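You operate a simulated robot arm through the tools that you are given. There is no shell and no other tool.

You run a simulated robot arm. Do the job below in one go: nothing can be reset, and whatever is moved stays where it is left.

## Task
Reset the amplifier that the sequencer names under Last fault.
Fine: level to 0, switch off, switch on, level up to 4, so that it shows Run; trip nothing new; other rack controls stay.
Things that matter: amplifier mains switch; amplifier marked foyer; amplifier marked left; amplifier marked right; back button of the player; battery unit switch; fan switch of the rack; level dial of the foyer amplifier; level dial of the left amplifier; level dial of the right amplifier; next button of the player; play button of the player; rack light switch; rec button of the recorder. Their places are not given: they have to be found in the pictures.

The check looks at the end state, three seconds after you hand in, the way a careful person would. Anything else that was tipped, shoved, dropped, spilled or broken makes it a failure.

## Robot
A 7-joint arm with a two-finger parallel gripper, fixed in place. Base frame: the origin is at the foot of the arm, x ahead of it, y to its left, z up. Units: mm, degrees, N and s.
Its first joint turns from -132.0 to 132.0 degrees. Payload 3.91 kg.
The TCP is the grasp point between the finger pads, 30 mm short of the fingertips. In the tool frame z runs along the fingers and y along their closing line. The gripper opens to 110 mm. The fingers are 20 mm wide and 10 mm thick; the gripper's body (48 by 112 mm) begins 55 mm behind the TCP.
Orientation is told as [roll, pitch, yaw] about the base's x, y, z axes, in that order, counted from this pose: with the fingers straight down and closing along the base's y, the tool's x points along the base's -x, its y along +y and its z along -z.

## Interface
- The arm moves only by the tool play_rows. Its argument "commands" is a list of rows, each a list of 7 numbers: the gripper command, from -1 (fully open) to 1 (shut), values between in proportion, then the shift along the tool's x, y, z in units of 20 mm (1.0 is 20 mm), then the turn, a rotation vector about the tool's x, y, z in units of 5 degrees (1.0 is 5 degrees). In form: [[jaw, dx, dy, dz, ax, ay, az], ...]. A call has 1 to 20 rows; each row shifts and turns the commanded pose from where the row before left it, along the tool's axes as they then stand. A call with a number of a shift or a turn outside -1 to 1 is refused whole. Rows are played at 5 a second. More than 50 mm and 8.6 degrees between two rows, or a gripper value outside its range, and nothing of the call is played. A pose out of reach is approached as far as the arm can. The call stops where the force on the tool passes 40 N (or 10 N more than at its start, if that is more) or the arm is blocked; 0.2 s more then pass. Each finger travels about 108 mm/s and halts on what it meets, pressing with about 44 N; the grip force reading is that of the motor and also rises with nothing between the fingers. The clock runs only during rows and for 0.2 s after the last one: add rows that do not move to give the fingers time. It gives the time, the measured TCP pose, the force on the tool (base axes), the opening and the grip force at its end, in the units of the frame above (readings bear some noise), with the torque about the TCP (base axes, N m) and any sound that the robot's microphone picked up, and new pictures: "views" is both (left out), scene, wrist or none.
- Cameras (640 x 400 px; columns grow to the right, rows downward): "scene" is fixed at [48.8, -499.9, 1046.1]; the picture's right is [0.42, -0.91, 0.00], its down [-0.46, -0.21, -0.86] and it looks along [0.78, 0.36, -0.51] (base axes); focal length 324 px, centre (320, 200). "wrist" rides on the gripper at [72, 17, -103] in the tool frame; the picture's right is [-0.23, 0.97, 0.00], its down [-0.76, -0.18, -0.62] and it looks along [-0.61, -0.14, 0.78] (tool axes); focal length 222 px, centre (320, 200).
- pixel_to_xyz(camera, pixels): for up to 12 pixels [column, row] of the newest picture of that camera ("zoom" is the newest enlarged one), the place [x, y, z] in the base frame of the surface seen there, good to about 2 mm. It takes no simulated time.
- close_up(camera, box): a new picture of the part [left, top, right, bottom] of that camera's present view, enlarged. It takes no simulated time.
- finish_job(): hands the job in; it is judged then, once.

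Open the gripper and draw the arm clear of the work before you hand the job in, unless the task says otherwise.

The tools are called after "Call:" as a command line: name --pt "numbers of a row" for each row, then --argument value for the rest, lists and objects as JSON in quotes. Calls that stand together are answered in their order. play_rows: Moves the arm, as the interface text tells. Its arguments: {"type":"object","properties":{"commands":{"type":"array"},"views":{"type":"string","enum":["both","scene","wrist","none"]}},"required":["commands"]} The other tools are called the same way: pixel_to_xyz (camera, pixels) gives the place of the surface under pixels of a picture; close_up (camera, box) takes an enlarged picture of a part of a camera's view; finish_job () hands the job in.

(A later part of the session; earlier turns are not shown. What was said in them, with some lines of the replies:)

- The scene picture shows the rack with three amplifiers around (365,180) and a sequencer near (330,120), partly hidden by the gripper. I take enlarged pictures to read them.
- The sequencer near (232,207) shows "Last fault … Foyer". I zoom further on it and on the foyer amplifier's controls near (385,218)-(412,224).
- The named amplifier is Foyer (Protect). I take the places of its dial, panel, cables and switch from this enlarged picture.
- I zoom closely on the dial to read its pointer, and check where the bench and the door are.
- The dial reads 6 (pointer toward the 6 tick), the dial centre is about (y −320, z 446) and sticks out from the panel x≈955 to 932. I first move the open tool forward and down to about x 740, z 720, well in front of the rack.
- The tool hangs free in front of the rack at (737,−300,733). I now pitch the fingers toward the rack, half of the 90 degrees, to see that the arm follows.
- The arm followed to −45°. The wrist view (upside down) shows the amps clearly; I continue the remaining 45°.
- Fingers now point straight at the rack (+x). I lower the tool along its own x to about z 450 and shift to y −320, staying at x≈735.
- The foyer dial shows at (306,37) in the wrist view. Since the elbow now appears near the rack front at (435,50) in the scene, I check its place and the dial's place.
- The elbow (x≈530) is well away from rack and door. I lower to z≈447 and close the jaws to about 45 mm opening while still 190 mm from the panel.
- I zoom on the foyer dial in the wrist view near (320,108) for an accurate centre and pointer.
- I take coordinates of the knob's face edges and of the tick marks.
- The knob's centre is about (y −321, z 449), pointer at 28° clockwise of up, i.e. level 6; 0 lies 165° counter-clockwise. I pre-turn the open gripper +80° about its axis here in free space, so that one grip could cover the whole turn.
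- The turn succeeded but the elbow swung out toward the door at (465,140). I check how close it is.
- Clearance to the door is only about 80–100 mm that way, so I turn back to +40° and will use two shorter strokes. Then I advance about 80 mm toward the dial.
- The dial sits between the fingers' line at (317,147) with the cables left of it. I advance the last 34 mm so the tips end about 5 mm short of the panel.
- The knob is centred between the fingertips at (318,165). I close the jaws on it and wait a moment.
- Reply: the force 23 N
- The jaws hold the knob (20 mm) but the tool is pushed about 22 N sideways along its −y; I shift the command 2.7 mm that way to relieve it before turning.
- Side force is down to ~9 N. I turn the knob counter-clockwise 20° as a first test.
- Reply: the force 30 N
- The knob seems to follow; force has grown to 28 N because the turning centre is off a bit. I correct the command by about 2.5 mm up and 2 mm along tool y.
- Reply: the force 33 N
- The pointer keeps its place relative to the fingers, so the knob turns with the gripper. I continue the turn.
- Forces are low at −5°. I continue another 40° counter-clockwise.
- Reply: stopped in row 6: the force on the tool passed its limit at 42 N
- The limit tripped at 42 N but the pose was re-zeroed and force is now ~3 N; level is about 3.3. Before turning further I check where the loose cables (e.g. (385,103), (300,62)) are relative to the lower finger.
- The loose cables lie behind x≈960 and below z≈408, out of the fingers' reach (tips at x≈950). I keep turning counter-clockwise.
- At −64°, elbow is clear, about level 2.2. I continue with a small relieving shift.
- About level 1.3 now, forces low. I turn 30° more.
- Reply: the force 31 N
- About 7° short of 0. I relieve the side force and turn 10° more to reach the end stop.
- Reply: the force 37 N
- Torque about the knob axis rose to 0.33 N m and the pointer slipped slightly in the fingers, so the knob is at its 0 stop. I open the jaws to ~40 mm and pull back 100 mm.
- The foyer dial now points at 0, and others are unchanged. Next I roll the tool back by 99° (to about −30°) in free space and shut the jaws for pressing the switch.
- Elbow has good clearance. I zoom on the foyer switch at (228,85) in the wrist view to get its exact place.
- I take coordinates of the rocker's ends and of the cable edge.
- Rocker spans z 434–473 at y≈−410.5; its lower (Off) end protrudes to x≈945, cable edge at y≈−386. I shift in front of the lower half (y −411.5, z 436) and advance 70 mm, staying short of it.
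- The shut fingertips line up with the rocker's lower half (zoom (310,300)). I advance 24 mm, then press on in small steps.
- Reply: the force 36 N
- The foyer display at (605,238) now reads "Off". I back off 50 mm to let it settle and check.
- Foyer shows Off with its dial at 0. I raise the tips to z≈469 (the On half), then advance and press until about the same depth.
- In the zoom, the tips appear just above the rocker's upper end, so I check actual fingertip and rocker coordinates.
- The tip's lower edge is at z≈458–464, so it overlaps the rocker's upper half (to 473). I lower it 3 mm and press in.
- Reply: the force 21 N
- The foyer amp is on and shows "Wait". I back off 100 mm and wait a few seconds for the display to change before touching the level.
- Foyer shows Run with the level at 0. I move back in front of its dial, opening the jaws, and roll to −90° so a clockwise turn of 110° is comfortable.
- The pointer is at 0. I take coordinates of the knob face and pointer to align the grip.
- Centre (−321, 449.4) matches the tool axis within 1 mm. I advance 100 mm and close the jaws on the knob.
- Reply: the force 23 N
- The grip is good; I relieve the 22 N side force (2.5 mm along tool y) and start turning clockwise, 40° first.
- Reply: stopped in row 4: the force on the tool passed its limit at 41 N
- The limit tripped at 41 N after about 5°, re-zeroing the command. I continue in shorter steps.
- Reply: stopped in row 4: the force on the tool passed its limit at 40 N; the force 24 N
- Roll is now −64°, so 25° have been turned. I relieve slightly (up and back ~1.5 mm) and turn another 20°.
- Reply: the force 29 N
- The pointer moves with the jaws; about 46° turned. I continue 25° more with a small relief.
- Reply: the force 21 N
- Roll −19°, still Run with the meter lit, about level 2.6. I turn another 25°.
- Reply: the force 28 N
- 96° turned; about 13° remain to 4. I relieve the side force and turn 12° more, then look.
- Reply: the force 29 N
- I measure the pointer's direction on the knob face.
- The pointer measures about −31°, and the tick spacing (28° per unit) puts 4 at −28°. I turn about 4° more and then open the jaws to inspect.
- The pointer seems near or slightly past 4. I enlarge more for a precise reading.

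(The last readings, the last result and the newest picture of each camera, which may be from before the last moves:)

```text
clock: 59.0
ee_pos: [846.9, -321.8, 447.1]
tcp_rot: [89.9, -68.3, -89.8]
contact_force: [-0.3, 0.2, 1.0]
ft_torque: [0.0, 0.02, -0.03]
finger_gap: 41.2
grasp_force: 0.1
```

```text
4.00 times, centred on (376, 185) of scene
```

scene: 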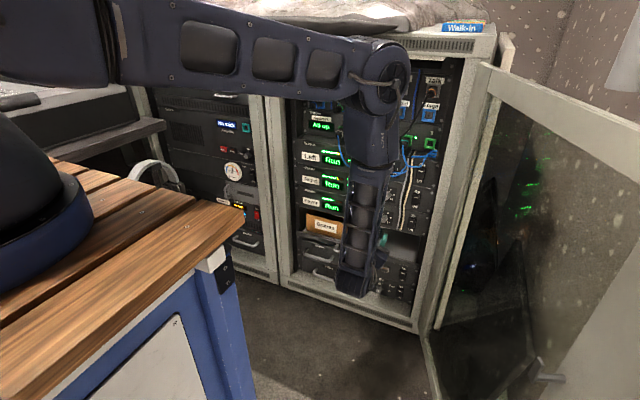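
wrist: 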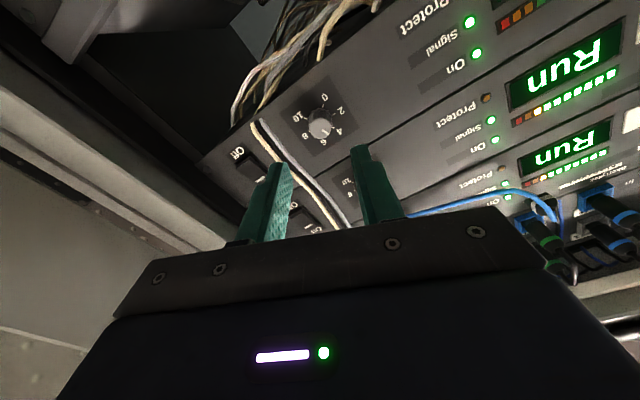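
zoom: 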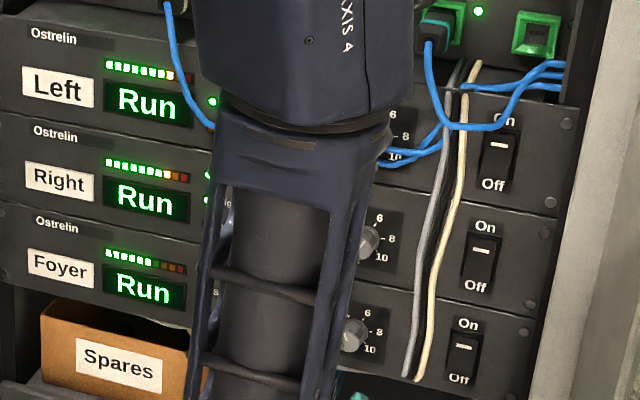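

The stroke is roughly parallel to the 4 tick; for an unobstructed check I back off 40 mm more and roll the tool so the forearm clears the scene camera's sight line.

Call:
play_rows --pt "0.25 0 0 -1 0 0 0" --pt "0.25 0 0 -1 0 0 0" --pt "0.25 0 0 0 0 0 -1" --pt "0.25 0 0 0 0 0 -1" --pt "0.25 0 0 0 0 0 -1" --pt "0.25 0 0 0 0 0 -1" --pt "0.25 0 0 0 0 0 -1" --pt "0.25 0 0 0 0 0 -1" --pt "0.25 0 0 0 0 0 -1" --pt "0.25 0 0 0 0 0 -1" --pt "0.25 0 0 0 0 0 -1" --pt "0.25 0 0 0 0 0 -1" --pt "0.25 0 0 0 0 0 -1" --pt "0.25 0 0 0 0 0 -1" --pt "0.25 0 0 0 0 0 -1" --pt "0.25 0 0 0 0 0 -1" --pt "0.25 0 0 0 0 0 -1" --pt "0.25 0 0 0 0 0 -1" --pt "0.25 0 0 0 0 0 -1"

Call:
close_up --camera "scene" --box '[374, 206, 398, 221]'

Call:
close_up --camera "scene" --box '[296, 135, 456, 235]'

Call:
close_up --camera "wrist" --box '[290, 70, 354, 110]'

```text
clock: 63.0
ee_pos: [808.3, -322.8, 445.9]
tcp_rot: [-89.9, -26.8, 90.2]
contact_force: [-0.5, 0.0, -0.7]
ft_torque: [0.06, 0.0, 0.0]
finger_gap: 41.2
grasp_force: 0.0
```

scene: 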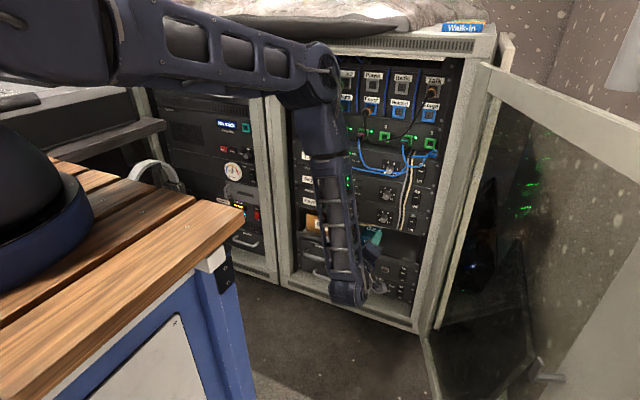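
wrist: 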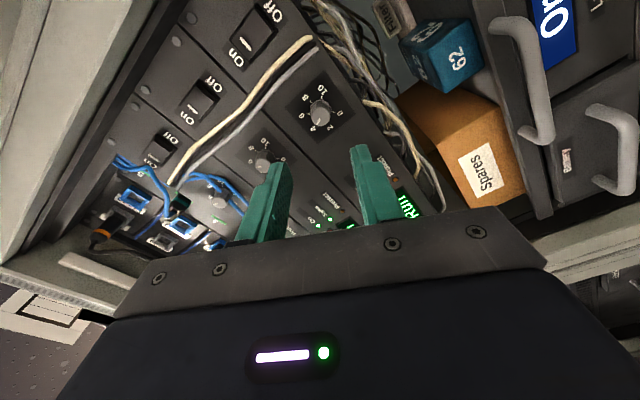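

```text
16.00 times, centred on (386, 214) of scene
```

zoom: 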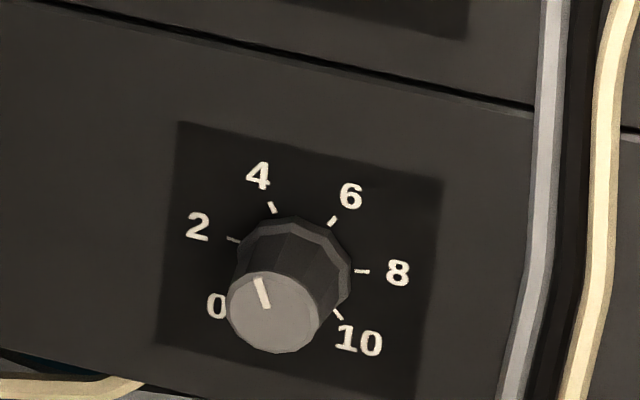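

```text
4.00 times, centred on (376, 185) of scene
```

zoom: 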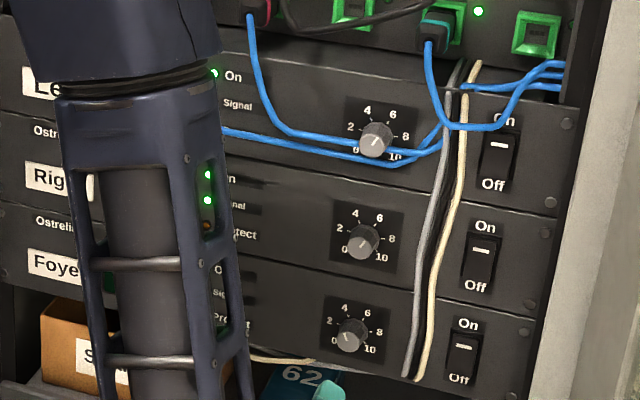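

```text
10.00 times, centred on (322, 90) of wrist
```

zoom: 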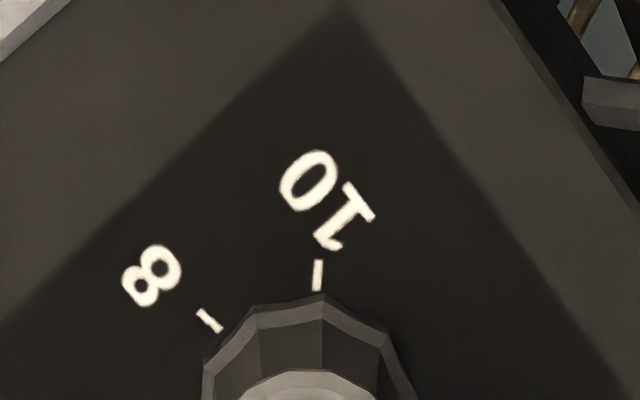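

The scene view is clear now: stroke from about (267,307) to (257,279), near 4, maybe slightly above. I zoom in further to read it precisely.

Call:
close_up --camera "scene" --box '[380, 211, 390, 221]'

Call:
close_up --camera "scene" --box '[379, 210, 391, 220]'

```text
16.00 times, centred on (385, 216) of scene
```

zoom: 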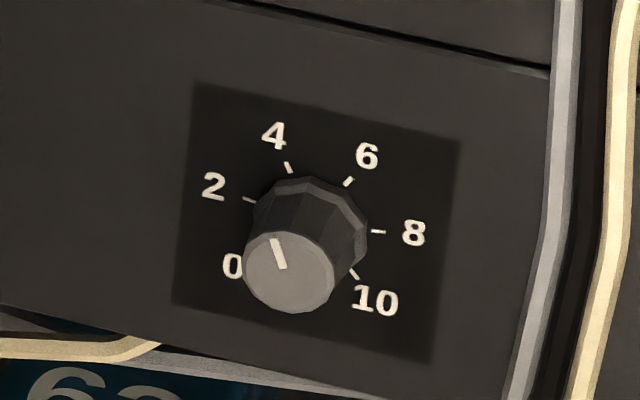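

```text
16.00 times, centred on (385, 215) of scene
```

zoom: 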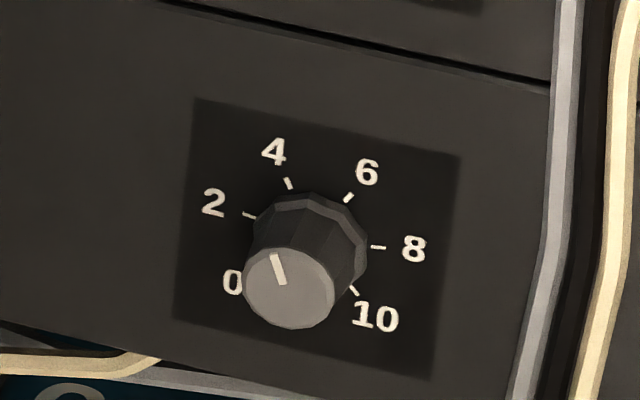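

All readings put the pointer within a few degrees of the 4 tick (−24° to −29° versus −28°), and 112° were turned from the 0 stop, so level is 4. I now back the tool off, roll it upright and open the jaws.

Call:
play_rows --pt "0.25 0 0 -1 0 0 0" --pt "0.25 0 0 -1 0 0 0" --pt "0.25 0 0 -1 0 0 0" --pt "0.25 0 0 -0.6 0 0 0" --pt "-1 0 0 0 0 0 1" --pt "-1 0 0 0 0 0 1" --pt "-1 0 0 0 0 0 1" --pt "-1 0 0 0 0 0 1" --pt "-1 0 0 0 0 0 1" --pt "-1 0 0 0 0 0 1" --pt "-1 0 0 0 0 0 1" --pt "-1 0 0 0 0 0 1" --pt "-1 0 0 0 0 0 1" --pt "-1 0 0 0 0 0 1" --pt "-1 0 0 0 0 0 1" --pt "-1 0 0 0 0 0 1" --pt "-1 0 0 0 0 0 0.6"

Call:
close_up --camera "scene" --box '[296, 135, 456, 235]'

```text
clock: 66.6
ee_pos: [736.5, -321.2, 446.2]
tcp_rot: [-78.9, -89.9, 79.2]
contact_force: [0.7, 0.3, 0.3]
ft_torque: [0.02, -0.02, 0.01]
finger_gap: 110.0
grasp_force: 0.0
```

scene: 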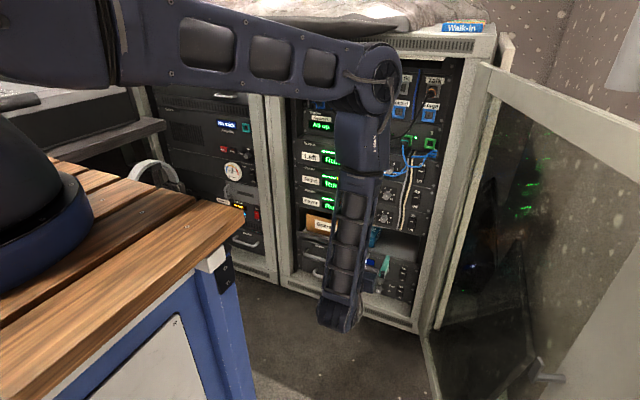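
wrist: 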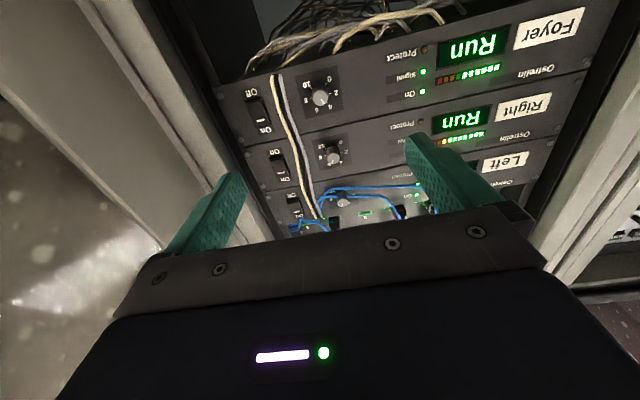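

```text
4.00 times, centred on (376, 185) of scene
```

zoom: 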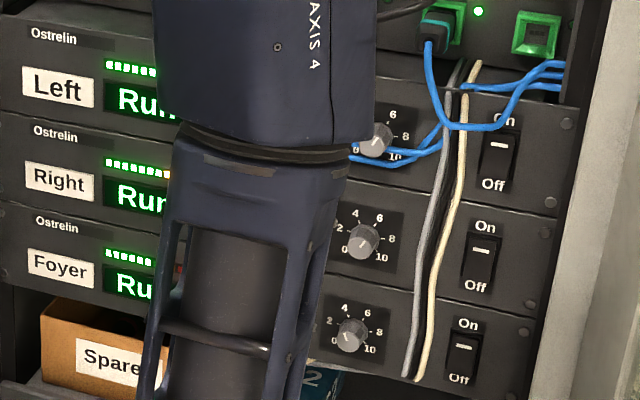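

Foyer shows Run in the wrist view at (470,48). I zoom once more on its dial at (318,97) for a last level check.

Call:
close_up --camera "wrist" --box '[296, 72, 344, 112]'

```text
10.00 times, centred on (320, 92) of wrist
```

zoom: 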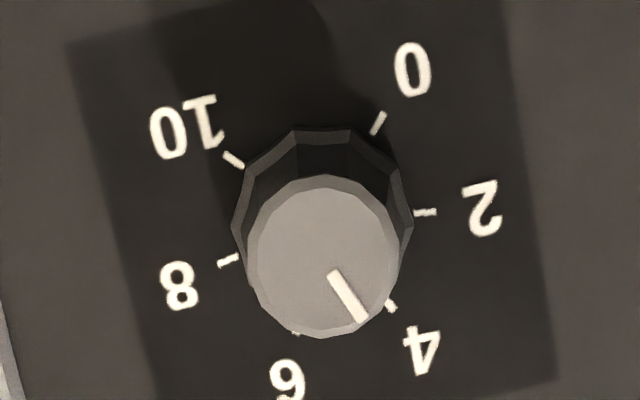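

Combining all readings and the 270° scale (27° per unit), the level is about 4.15–4.2, i.e. ~4° past the mark. I go back in with a narrowed jaw at the same roll (+22°) to trim it, stopping 40 mm short first.

Call:
play_rows --pt "0.2 -0.13 0.03 0 0 0 0" --pt "0.2 0 0 0 0 0 1" --pt "0.2 0 0 0 0 0 1" --pt "0.2 0 0 0 0 0 1" --pt "0.2 0 0 0 0 0 1" --pt "0.2 0 0 0 0 0 0.4" --pt "0.2 0 0 1 0 0 0" --pt "0.2 0 0 1 0 0 0" --pt "0.2 0 0 1 0 0 0" --pt "0.2 0 0 1 0 0 0" --pt "0.2 0 0 1 0 0 0" --pt "0.2 0 0 1 0 0 0" --pt "0.2 0 0 1 0 0 0"

Call:
close_up --camera "wrist" --box '[280, 110, 360, 160]'

```text
clock: 69.4
ee_pos: [876.3, -322.4, 450.1]
tcp_rot: [89.9, -68.2, -89.7]
contact_force: [0.2, 0.0, -0.4]
ft_torque: [0.03, -0.02, 0.02]
finger_gap: 43.7
grasp_force: 0.0
```

scene: 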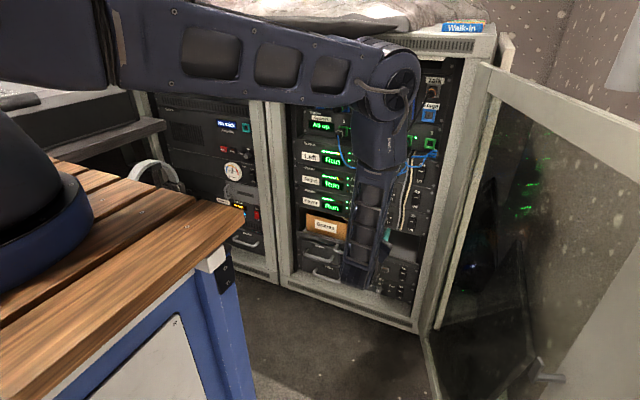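
wrist: 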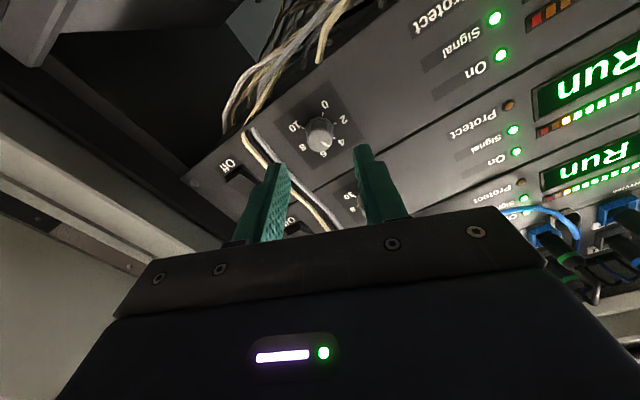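

```text
8.00 times, centred on (320, 135) of wrist
```

zoom: 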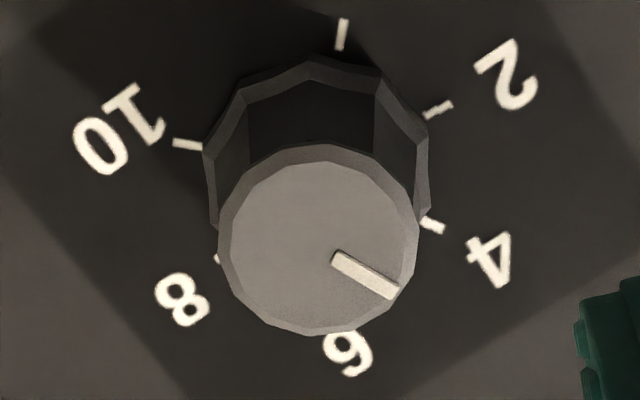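

The enlarged stroke here looks practically parallel to the 4 tick (28° versus 30° in the picture). I take one stronger enlargement before deciding whether to trim at all.

Call:
close_up --camera "wrist" --box '[302, 115, 342, 150]'

Call:
close_up --camera "wrist" --box '[315, 130, 339, 145]'

```text
11.43 times, centred on (322, 132) of wrist
```

zoom: 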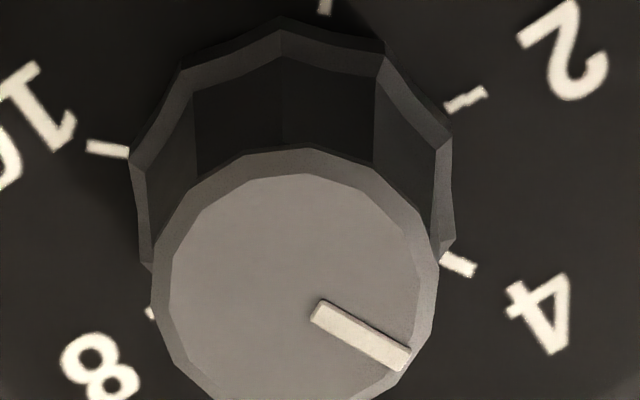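

```text
16.00 times, centred on (327, 138) of wrist
```

zoom: 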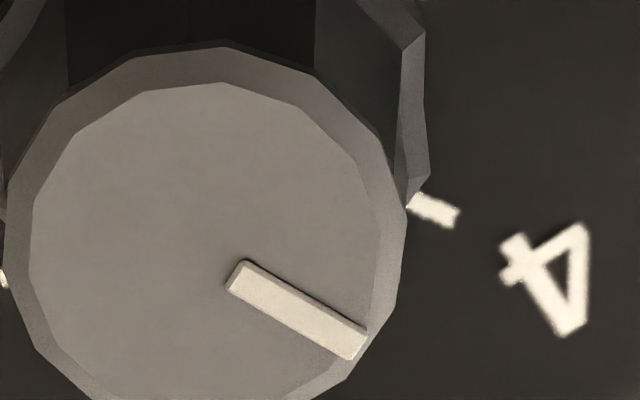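

Comparing stroke and tick directions consistently gives about +4° (level ≈4.15). I centre on the knob, advance 43 mm and grip it at the same roll to trim 4° back.

Call:
play_rows --pt "0.2 0.1 0.04 0.5 0 0 0" --pt "0.2 0 0 0.8 0 0 0" --pt "0.2 0 0 0.8 0 0 0" --pt "0.2 0 0 0 0 0 0" --pt "0.45 0 0 0 0 0 0" --pt "0.6 0 0 0 0 0 0" --pt "1 0 0 0 0 0 0" --pt "1 0 0 0 0 0 0" --views "wrist"

Call:
close_up --camera "wrist" --box '[280, 130, 360, 180]'

```text
clock: 71.2
ee_pos: [917.5, -320.5, 448.0]
tcp_rot: [89.8, -68.2, -89.7]
contact_force: [7.5, -22.5, -13.0]
ft_torque: [-0.03, 1.04, -0.45]
finger_gap: 20.2
grasp_force: 45.0
```

wrist: 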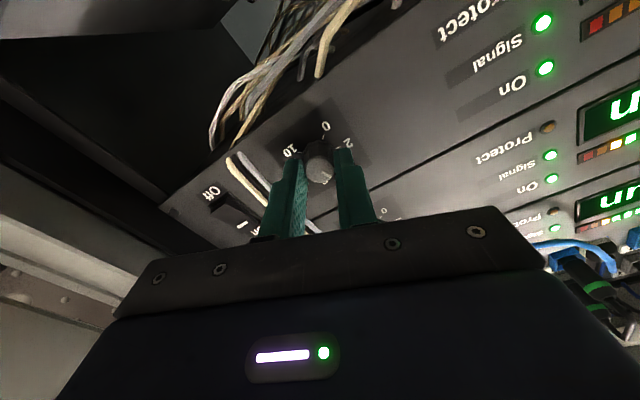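

```text
8.00 times, centred on (320, 155) of wrist
```

zoom: 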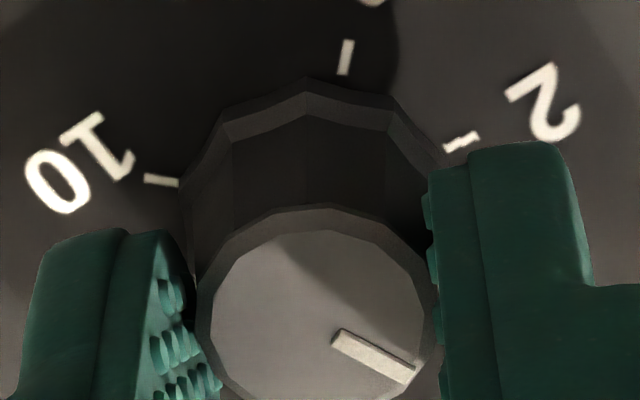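

Gripped with the pointer in the same place relative to the jaws. I relieve the side force by 1.6 mm and turn 4° counter-clockwise.

Call:
play_rows --pt "1 0 -0.08 0 0 0 0" --pt "1 0 0 0 0 0 -0.4" --pt "1 0 0 0 0 0 -0.4" --pt "1 0 0 0 0 0 0" --pt "1 0 0 0 0 0 0" --views "wrist"

Call:
close_up --camera "wrist" --box '[280, 130, 360, 180]'

```text
clock: 72.0
ee_pos: [916.4, -321.3, 447.4]
tcp_rot: [90.4, -71.2, -90.0]
contact_force: [-12.6, 2.6, 12.7]
ft_torque: [0.04, -0.34, 0.21]
finger_gap: 20.1
grasp_force: 45.2
stopped in row 3: the force on the tool passed its limit at 41 N (the readings are from after the stop); the commanded pose is now the measured one
```

wrist: 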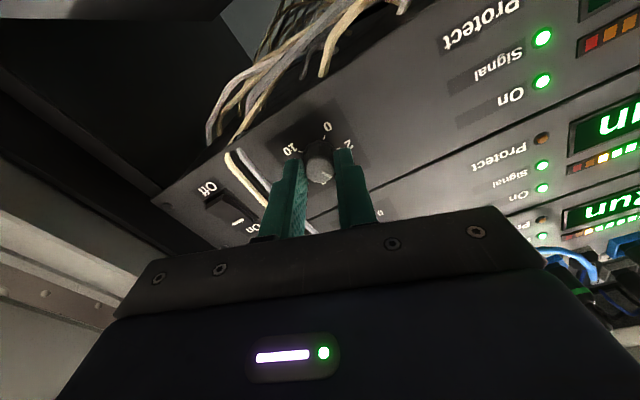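

```text
8.00 times, centred on (320, 155) of wrist
```

zoom: 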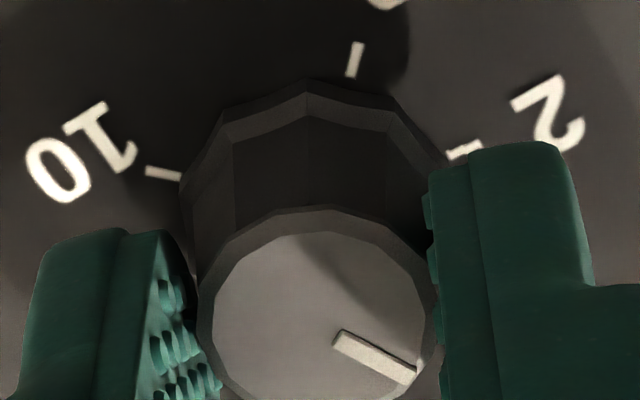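

The tool turned 3° (roll 21.8→18.8) with the knob. That is enough; I open the jaws and withdraw, then roll aside for the scene check.

Call:
play_rows --pt "0.25 0 0 0 0 0 0" --pt "0.25 0 0 0 0 0 0" --pt "0.25 0 0 -0.5 0 0 0" --pt "0.25 0 0 -1 0 0 0" --pt "0.25 0 0 -1 0 0 0" --pt "0.25 0 0 -1 0 0 0" --pt "0.25 0 0 -1 0 0 0" --pt "0.25 0 0 -1 0 0 0" --pt "0.25 0 0 -1 0 0 0" --pt "0.25 0 0 -1 0 0 0" --pt "0.25 0 0 -1 0 0 0" --pt "0.25 0 0 -1 0 0 0" --pt "-1 0 0 0 0 0 -1" --pt "-1 0 0 0 0 0 -1" --pt "-1 0 0 0 0 0 -1" --pt "-1 0 0 0 0 0 -0.75"

Call:
close_up --camera "wrist" --box '[296, 72, 344, 112]'

Call:
close_up --camera "scene" --box '[374, 206, 398, 221]'

```text
clock: 75.4
ee_pos: [726.7, -321.0, 447.9]
tcp_rot: [-112.9, -89.9, 113.1]
contact_force: [-0.4, 0.0, -0.1]
ft_torque: [0.0, 0.0, 0.0]
finger_gap: 110.0
grasp_force: 0.1
```

scene: 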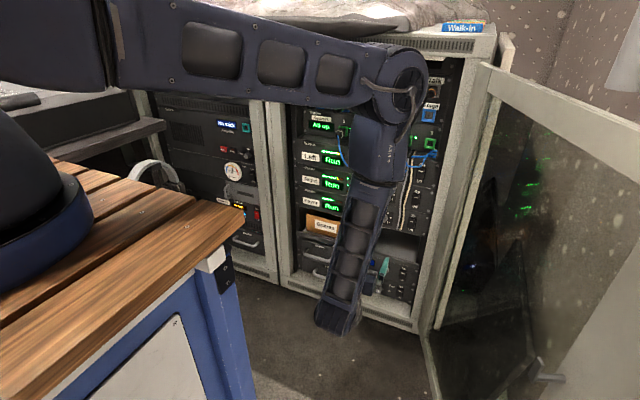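
wrist: 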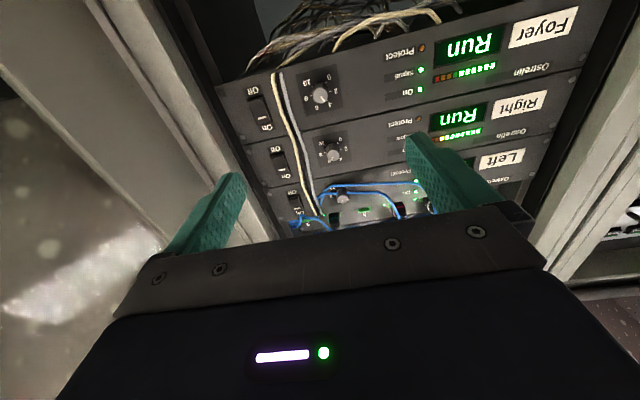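

```text
10.00 times, centred on (320, 92) of wrist
```

zoom: 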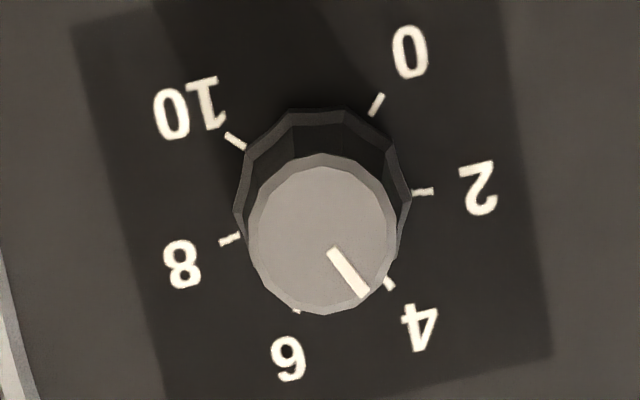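

```text
16.00 times, centred on (386, 214) of scene
```

zoom: 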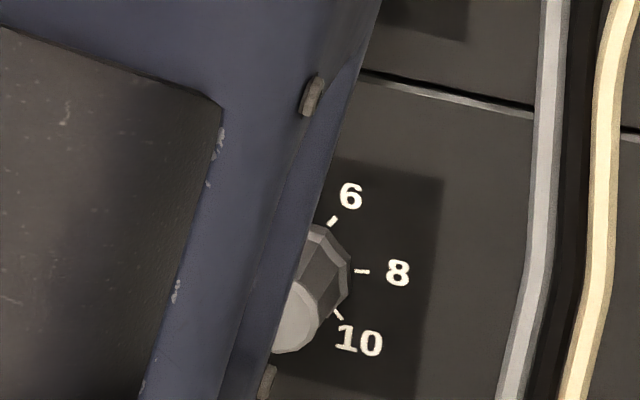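

The stroke now lies along the 4 tick (about −26° versus −27°), and all amps show Run. I raise the arm straight up, reversing the way it came.

Call:
play_rows --pt "-1 -1 0 0 0 0 0" --pt "-1 -1 0 0 0 0 0" --pt "-1 -1 0 0 0 0 0" --pt "-1 -1 0 0 0 0 0" --pt "-1 -1 0.2 0 0 0 0" --pt "-1 -1 0.2 0 0 0 0" --pt "-1 -1 0.2 0 0 0 0" --pt "-1 -1 0.2 0 0 0 0" --pt "-1 -1 0.2 0 0 0 0" --pt "-1 -1 0 0 0 0 0" --pt "-1 -1 0 0 0 0 0" --pt "-1 -1 0 0 0 0 0" --pt "-1 -1 0 0 0 0 0" --pt "-1 -1 0 0 0 0 0" --views "scene"

Call:
play_rows --pt "-1 0 0 0 0 1 0" --pt "-1 0 0 0 0 1 0" --pt "-1 0 0 0 0 1 0" --pt "-1 0 0 0 0 1 0" --pt "-1 0 0 0 0 1 0" --pt "-1 0 0 0 0 1 0" --pt "-1 0 0 0 0 1 0" --pt "-1 0 0 0 0 1 0" --pt "-1 0 0 0 0 1 0" --pt "-1 0 0 0 0 1 0" --pt "-1 0 0 0 0 1 0" --pt "-1 0 0 0 0 1 0" --pt "-1 0 0 0 0 1 0" --pt "-1 0 0 0 0 1 0" --pt "-1 0 0 0 0 1 0" --pt "-1 0 0 0 0 1 0" --pt "-1 0 0 0 0 1 0" --pt "-1 0 0 0 0 1 0" --views "scene"

```text
clock: 78.4
ee_pos: [725.7, -303.7, 727.8]
tcp_rot: [100.0, -90.0, -99.8]
contact_force: [0.0, 0.6, -0.2]
ft_torque: [0.01, -0.01, -0.01]
finger_gap: 110.1
grasp_force: 0.0
```

scene: 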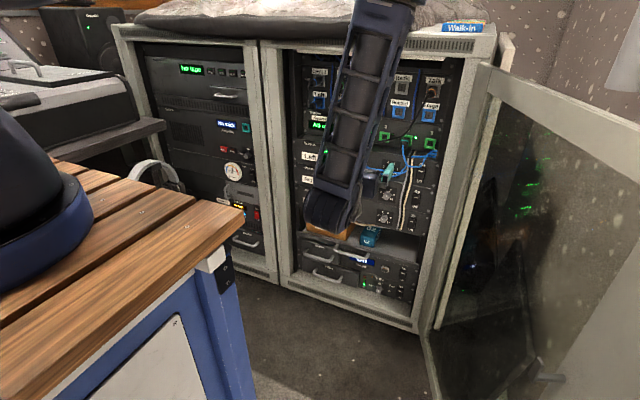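

```text
clock: 82.2
ee_pos: [725.9, -302.5, 726.0]
tcp_rot: [0.1, 0.1, 0.2]
contact_force: [0.2, -0.6, 0.3]
ft_torque: [0.03, 0.0, -0.01]
finger_gap: 110.1
grasp_force: 0.1
```

scene: 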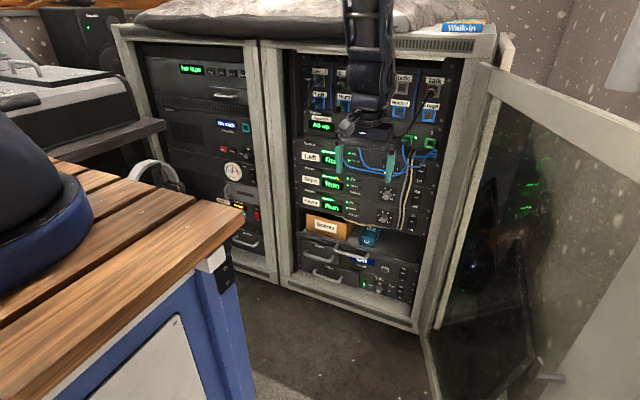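

The tool hangs open and clear again. I return it near its start position and take last close-ups of the rack.

Call:
play_rows --pt "-1 1 0 -0.8 0 0 0" --pt "-1 1 0 -0.8 0 0 0" --pt "-1 1 0 -0.8 0 0 0" --pt "-1 1 0 -0.8 0 0 0" --pt "-1 1 0 -0.8 0 0 0" --pt "-1 1 0 -0.8 0 0 0" --pt "-1 1 0 -0.8 0 0 0" --views "scene"

Call:
close_up --camera "scene" --box '[290, 140, 450, 240]'

Call:
close_up --camera "scene" --box '[374, 206, 398, 221]'

Call:
close_up --camera "scene" --box '[280, 200, 440, 300]'

Call:
close_up --camera "scene" --box '[200, 140, 280, 250]'

```text
clock: 83.8
ee_pos: [586.2, -302.2, 839.5]
tcp_rot: [0.0, -0.1, 0.3]
contact_force: [0.4, 0.1, -0.6]
ft_torque: [0.0, 0.04, -0.01]
finger_gap: 110.0
grasp_force: 0.1
```

scene: 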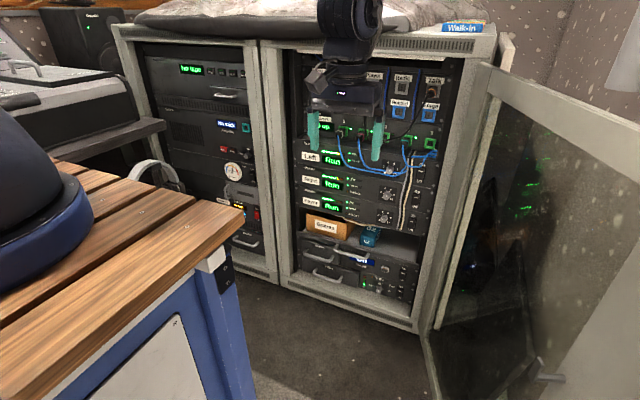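

```text
4.00 times, centred on (370, 190) of scene
```

zoom: 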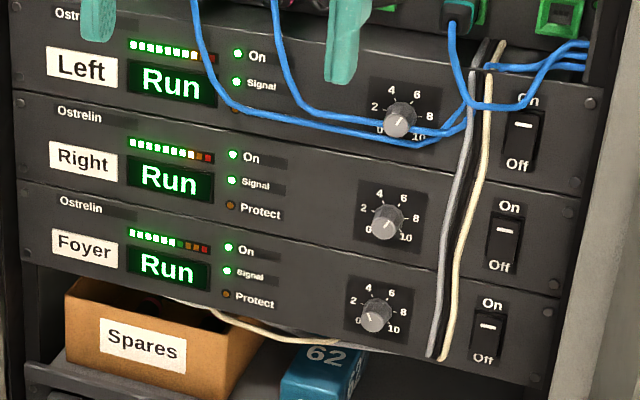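

```text
16.00 times, centred on (386, 214) of scene
```

zoom: 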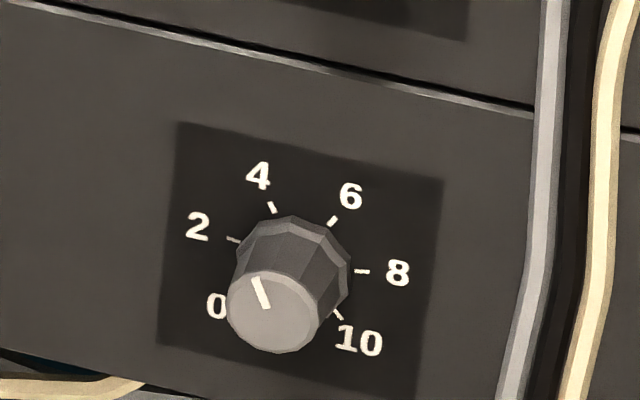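

```text
4.00 times, centred on (360, 250) of scene
```

zoom: 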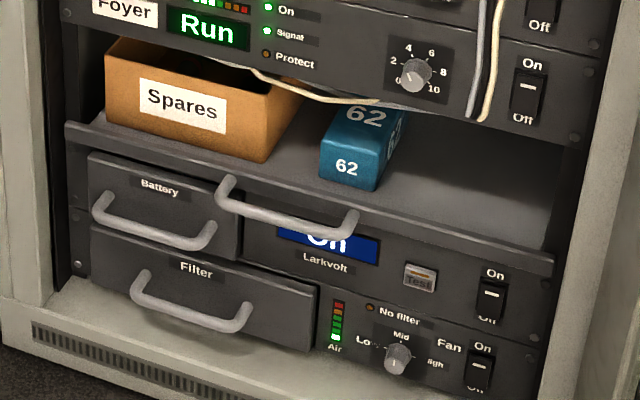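

```text
3.64 times, centred on (240, 195) of scene
```

zoom: 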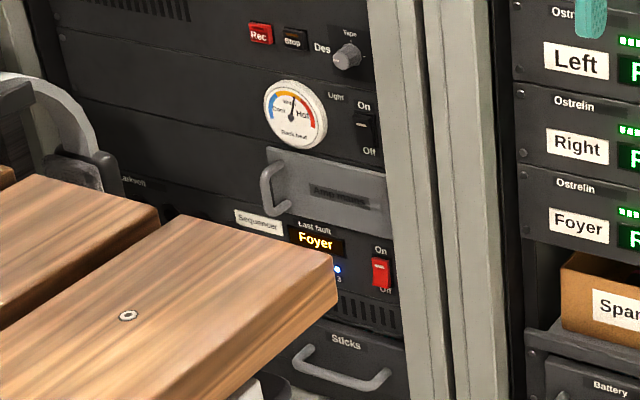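

The foyer amp shows Run with its Protect light out, its dial at 4 and its switch on. All other controls look as they did at the start and the arm is clear, so I hand in.

Call:
finish_job

```text
The job is handed in.
```

The foyer amplifier, which the sequencer names under Last fault, is reset. It shows Run, its Protect light is out, and its level is at 4.

- **Reset order:** I turned the level from 6 down to the 0 stop and switched the amplifier off, and its display read Off. I switched it back on and waited for the display to go from Wait to Run, then raised the level.
- **Level setting:** The first turn ended slightly past the mark, at about 4.15. I trimmed it back, and the pointer now lies along the 4 tick to within a degree or two.
- **Rest of the rack:** In the last close-ups the left and right amplifiers still show Run. The other dials and switches I could see stand where they were at the start. The sequencer still shows "Foyer" under Last fault.
- **Arm:** The gripper is open and the arm is back near its starting position, clear of the rack.
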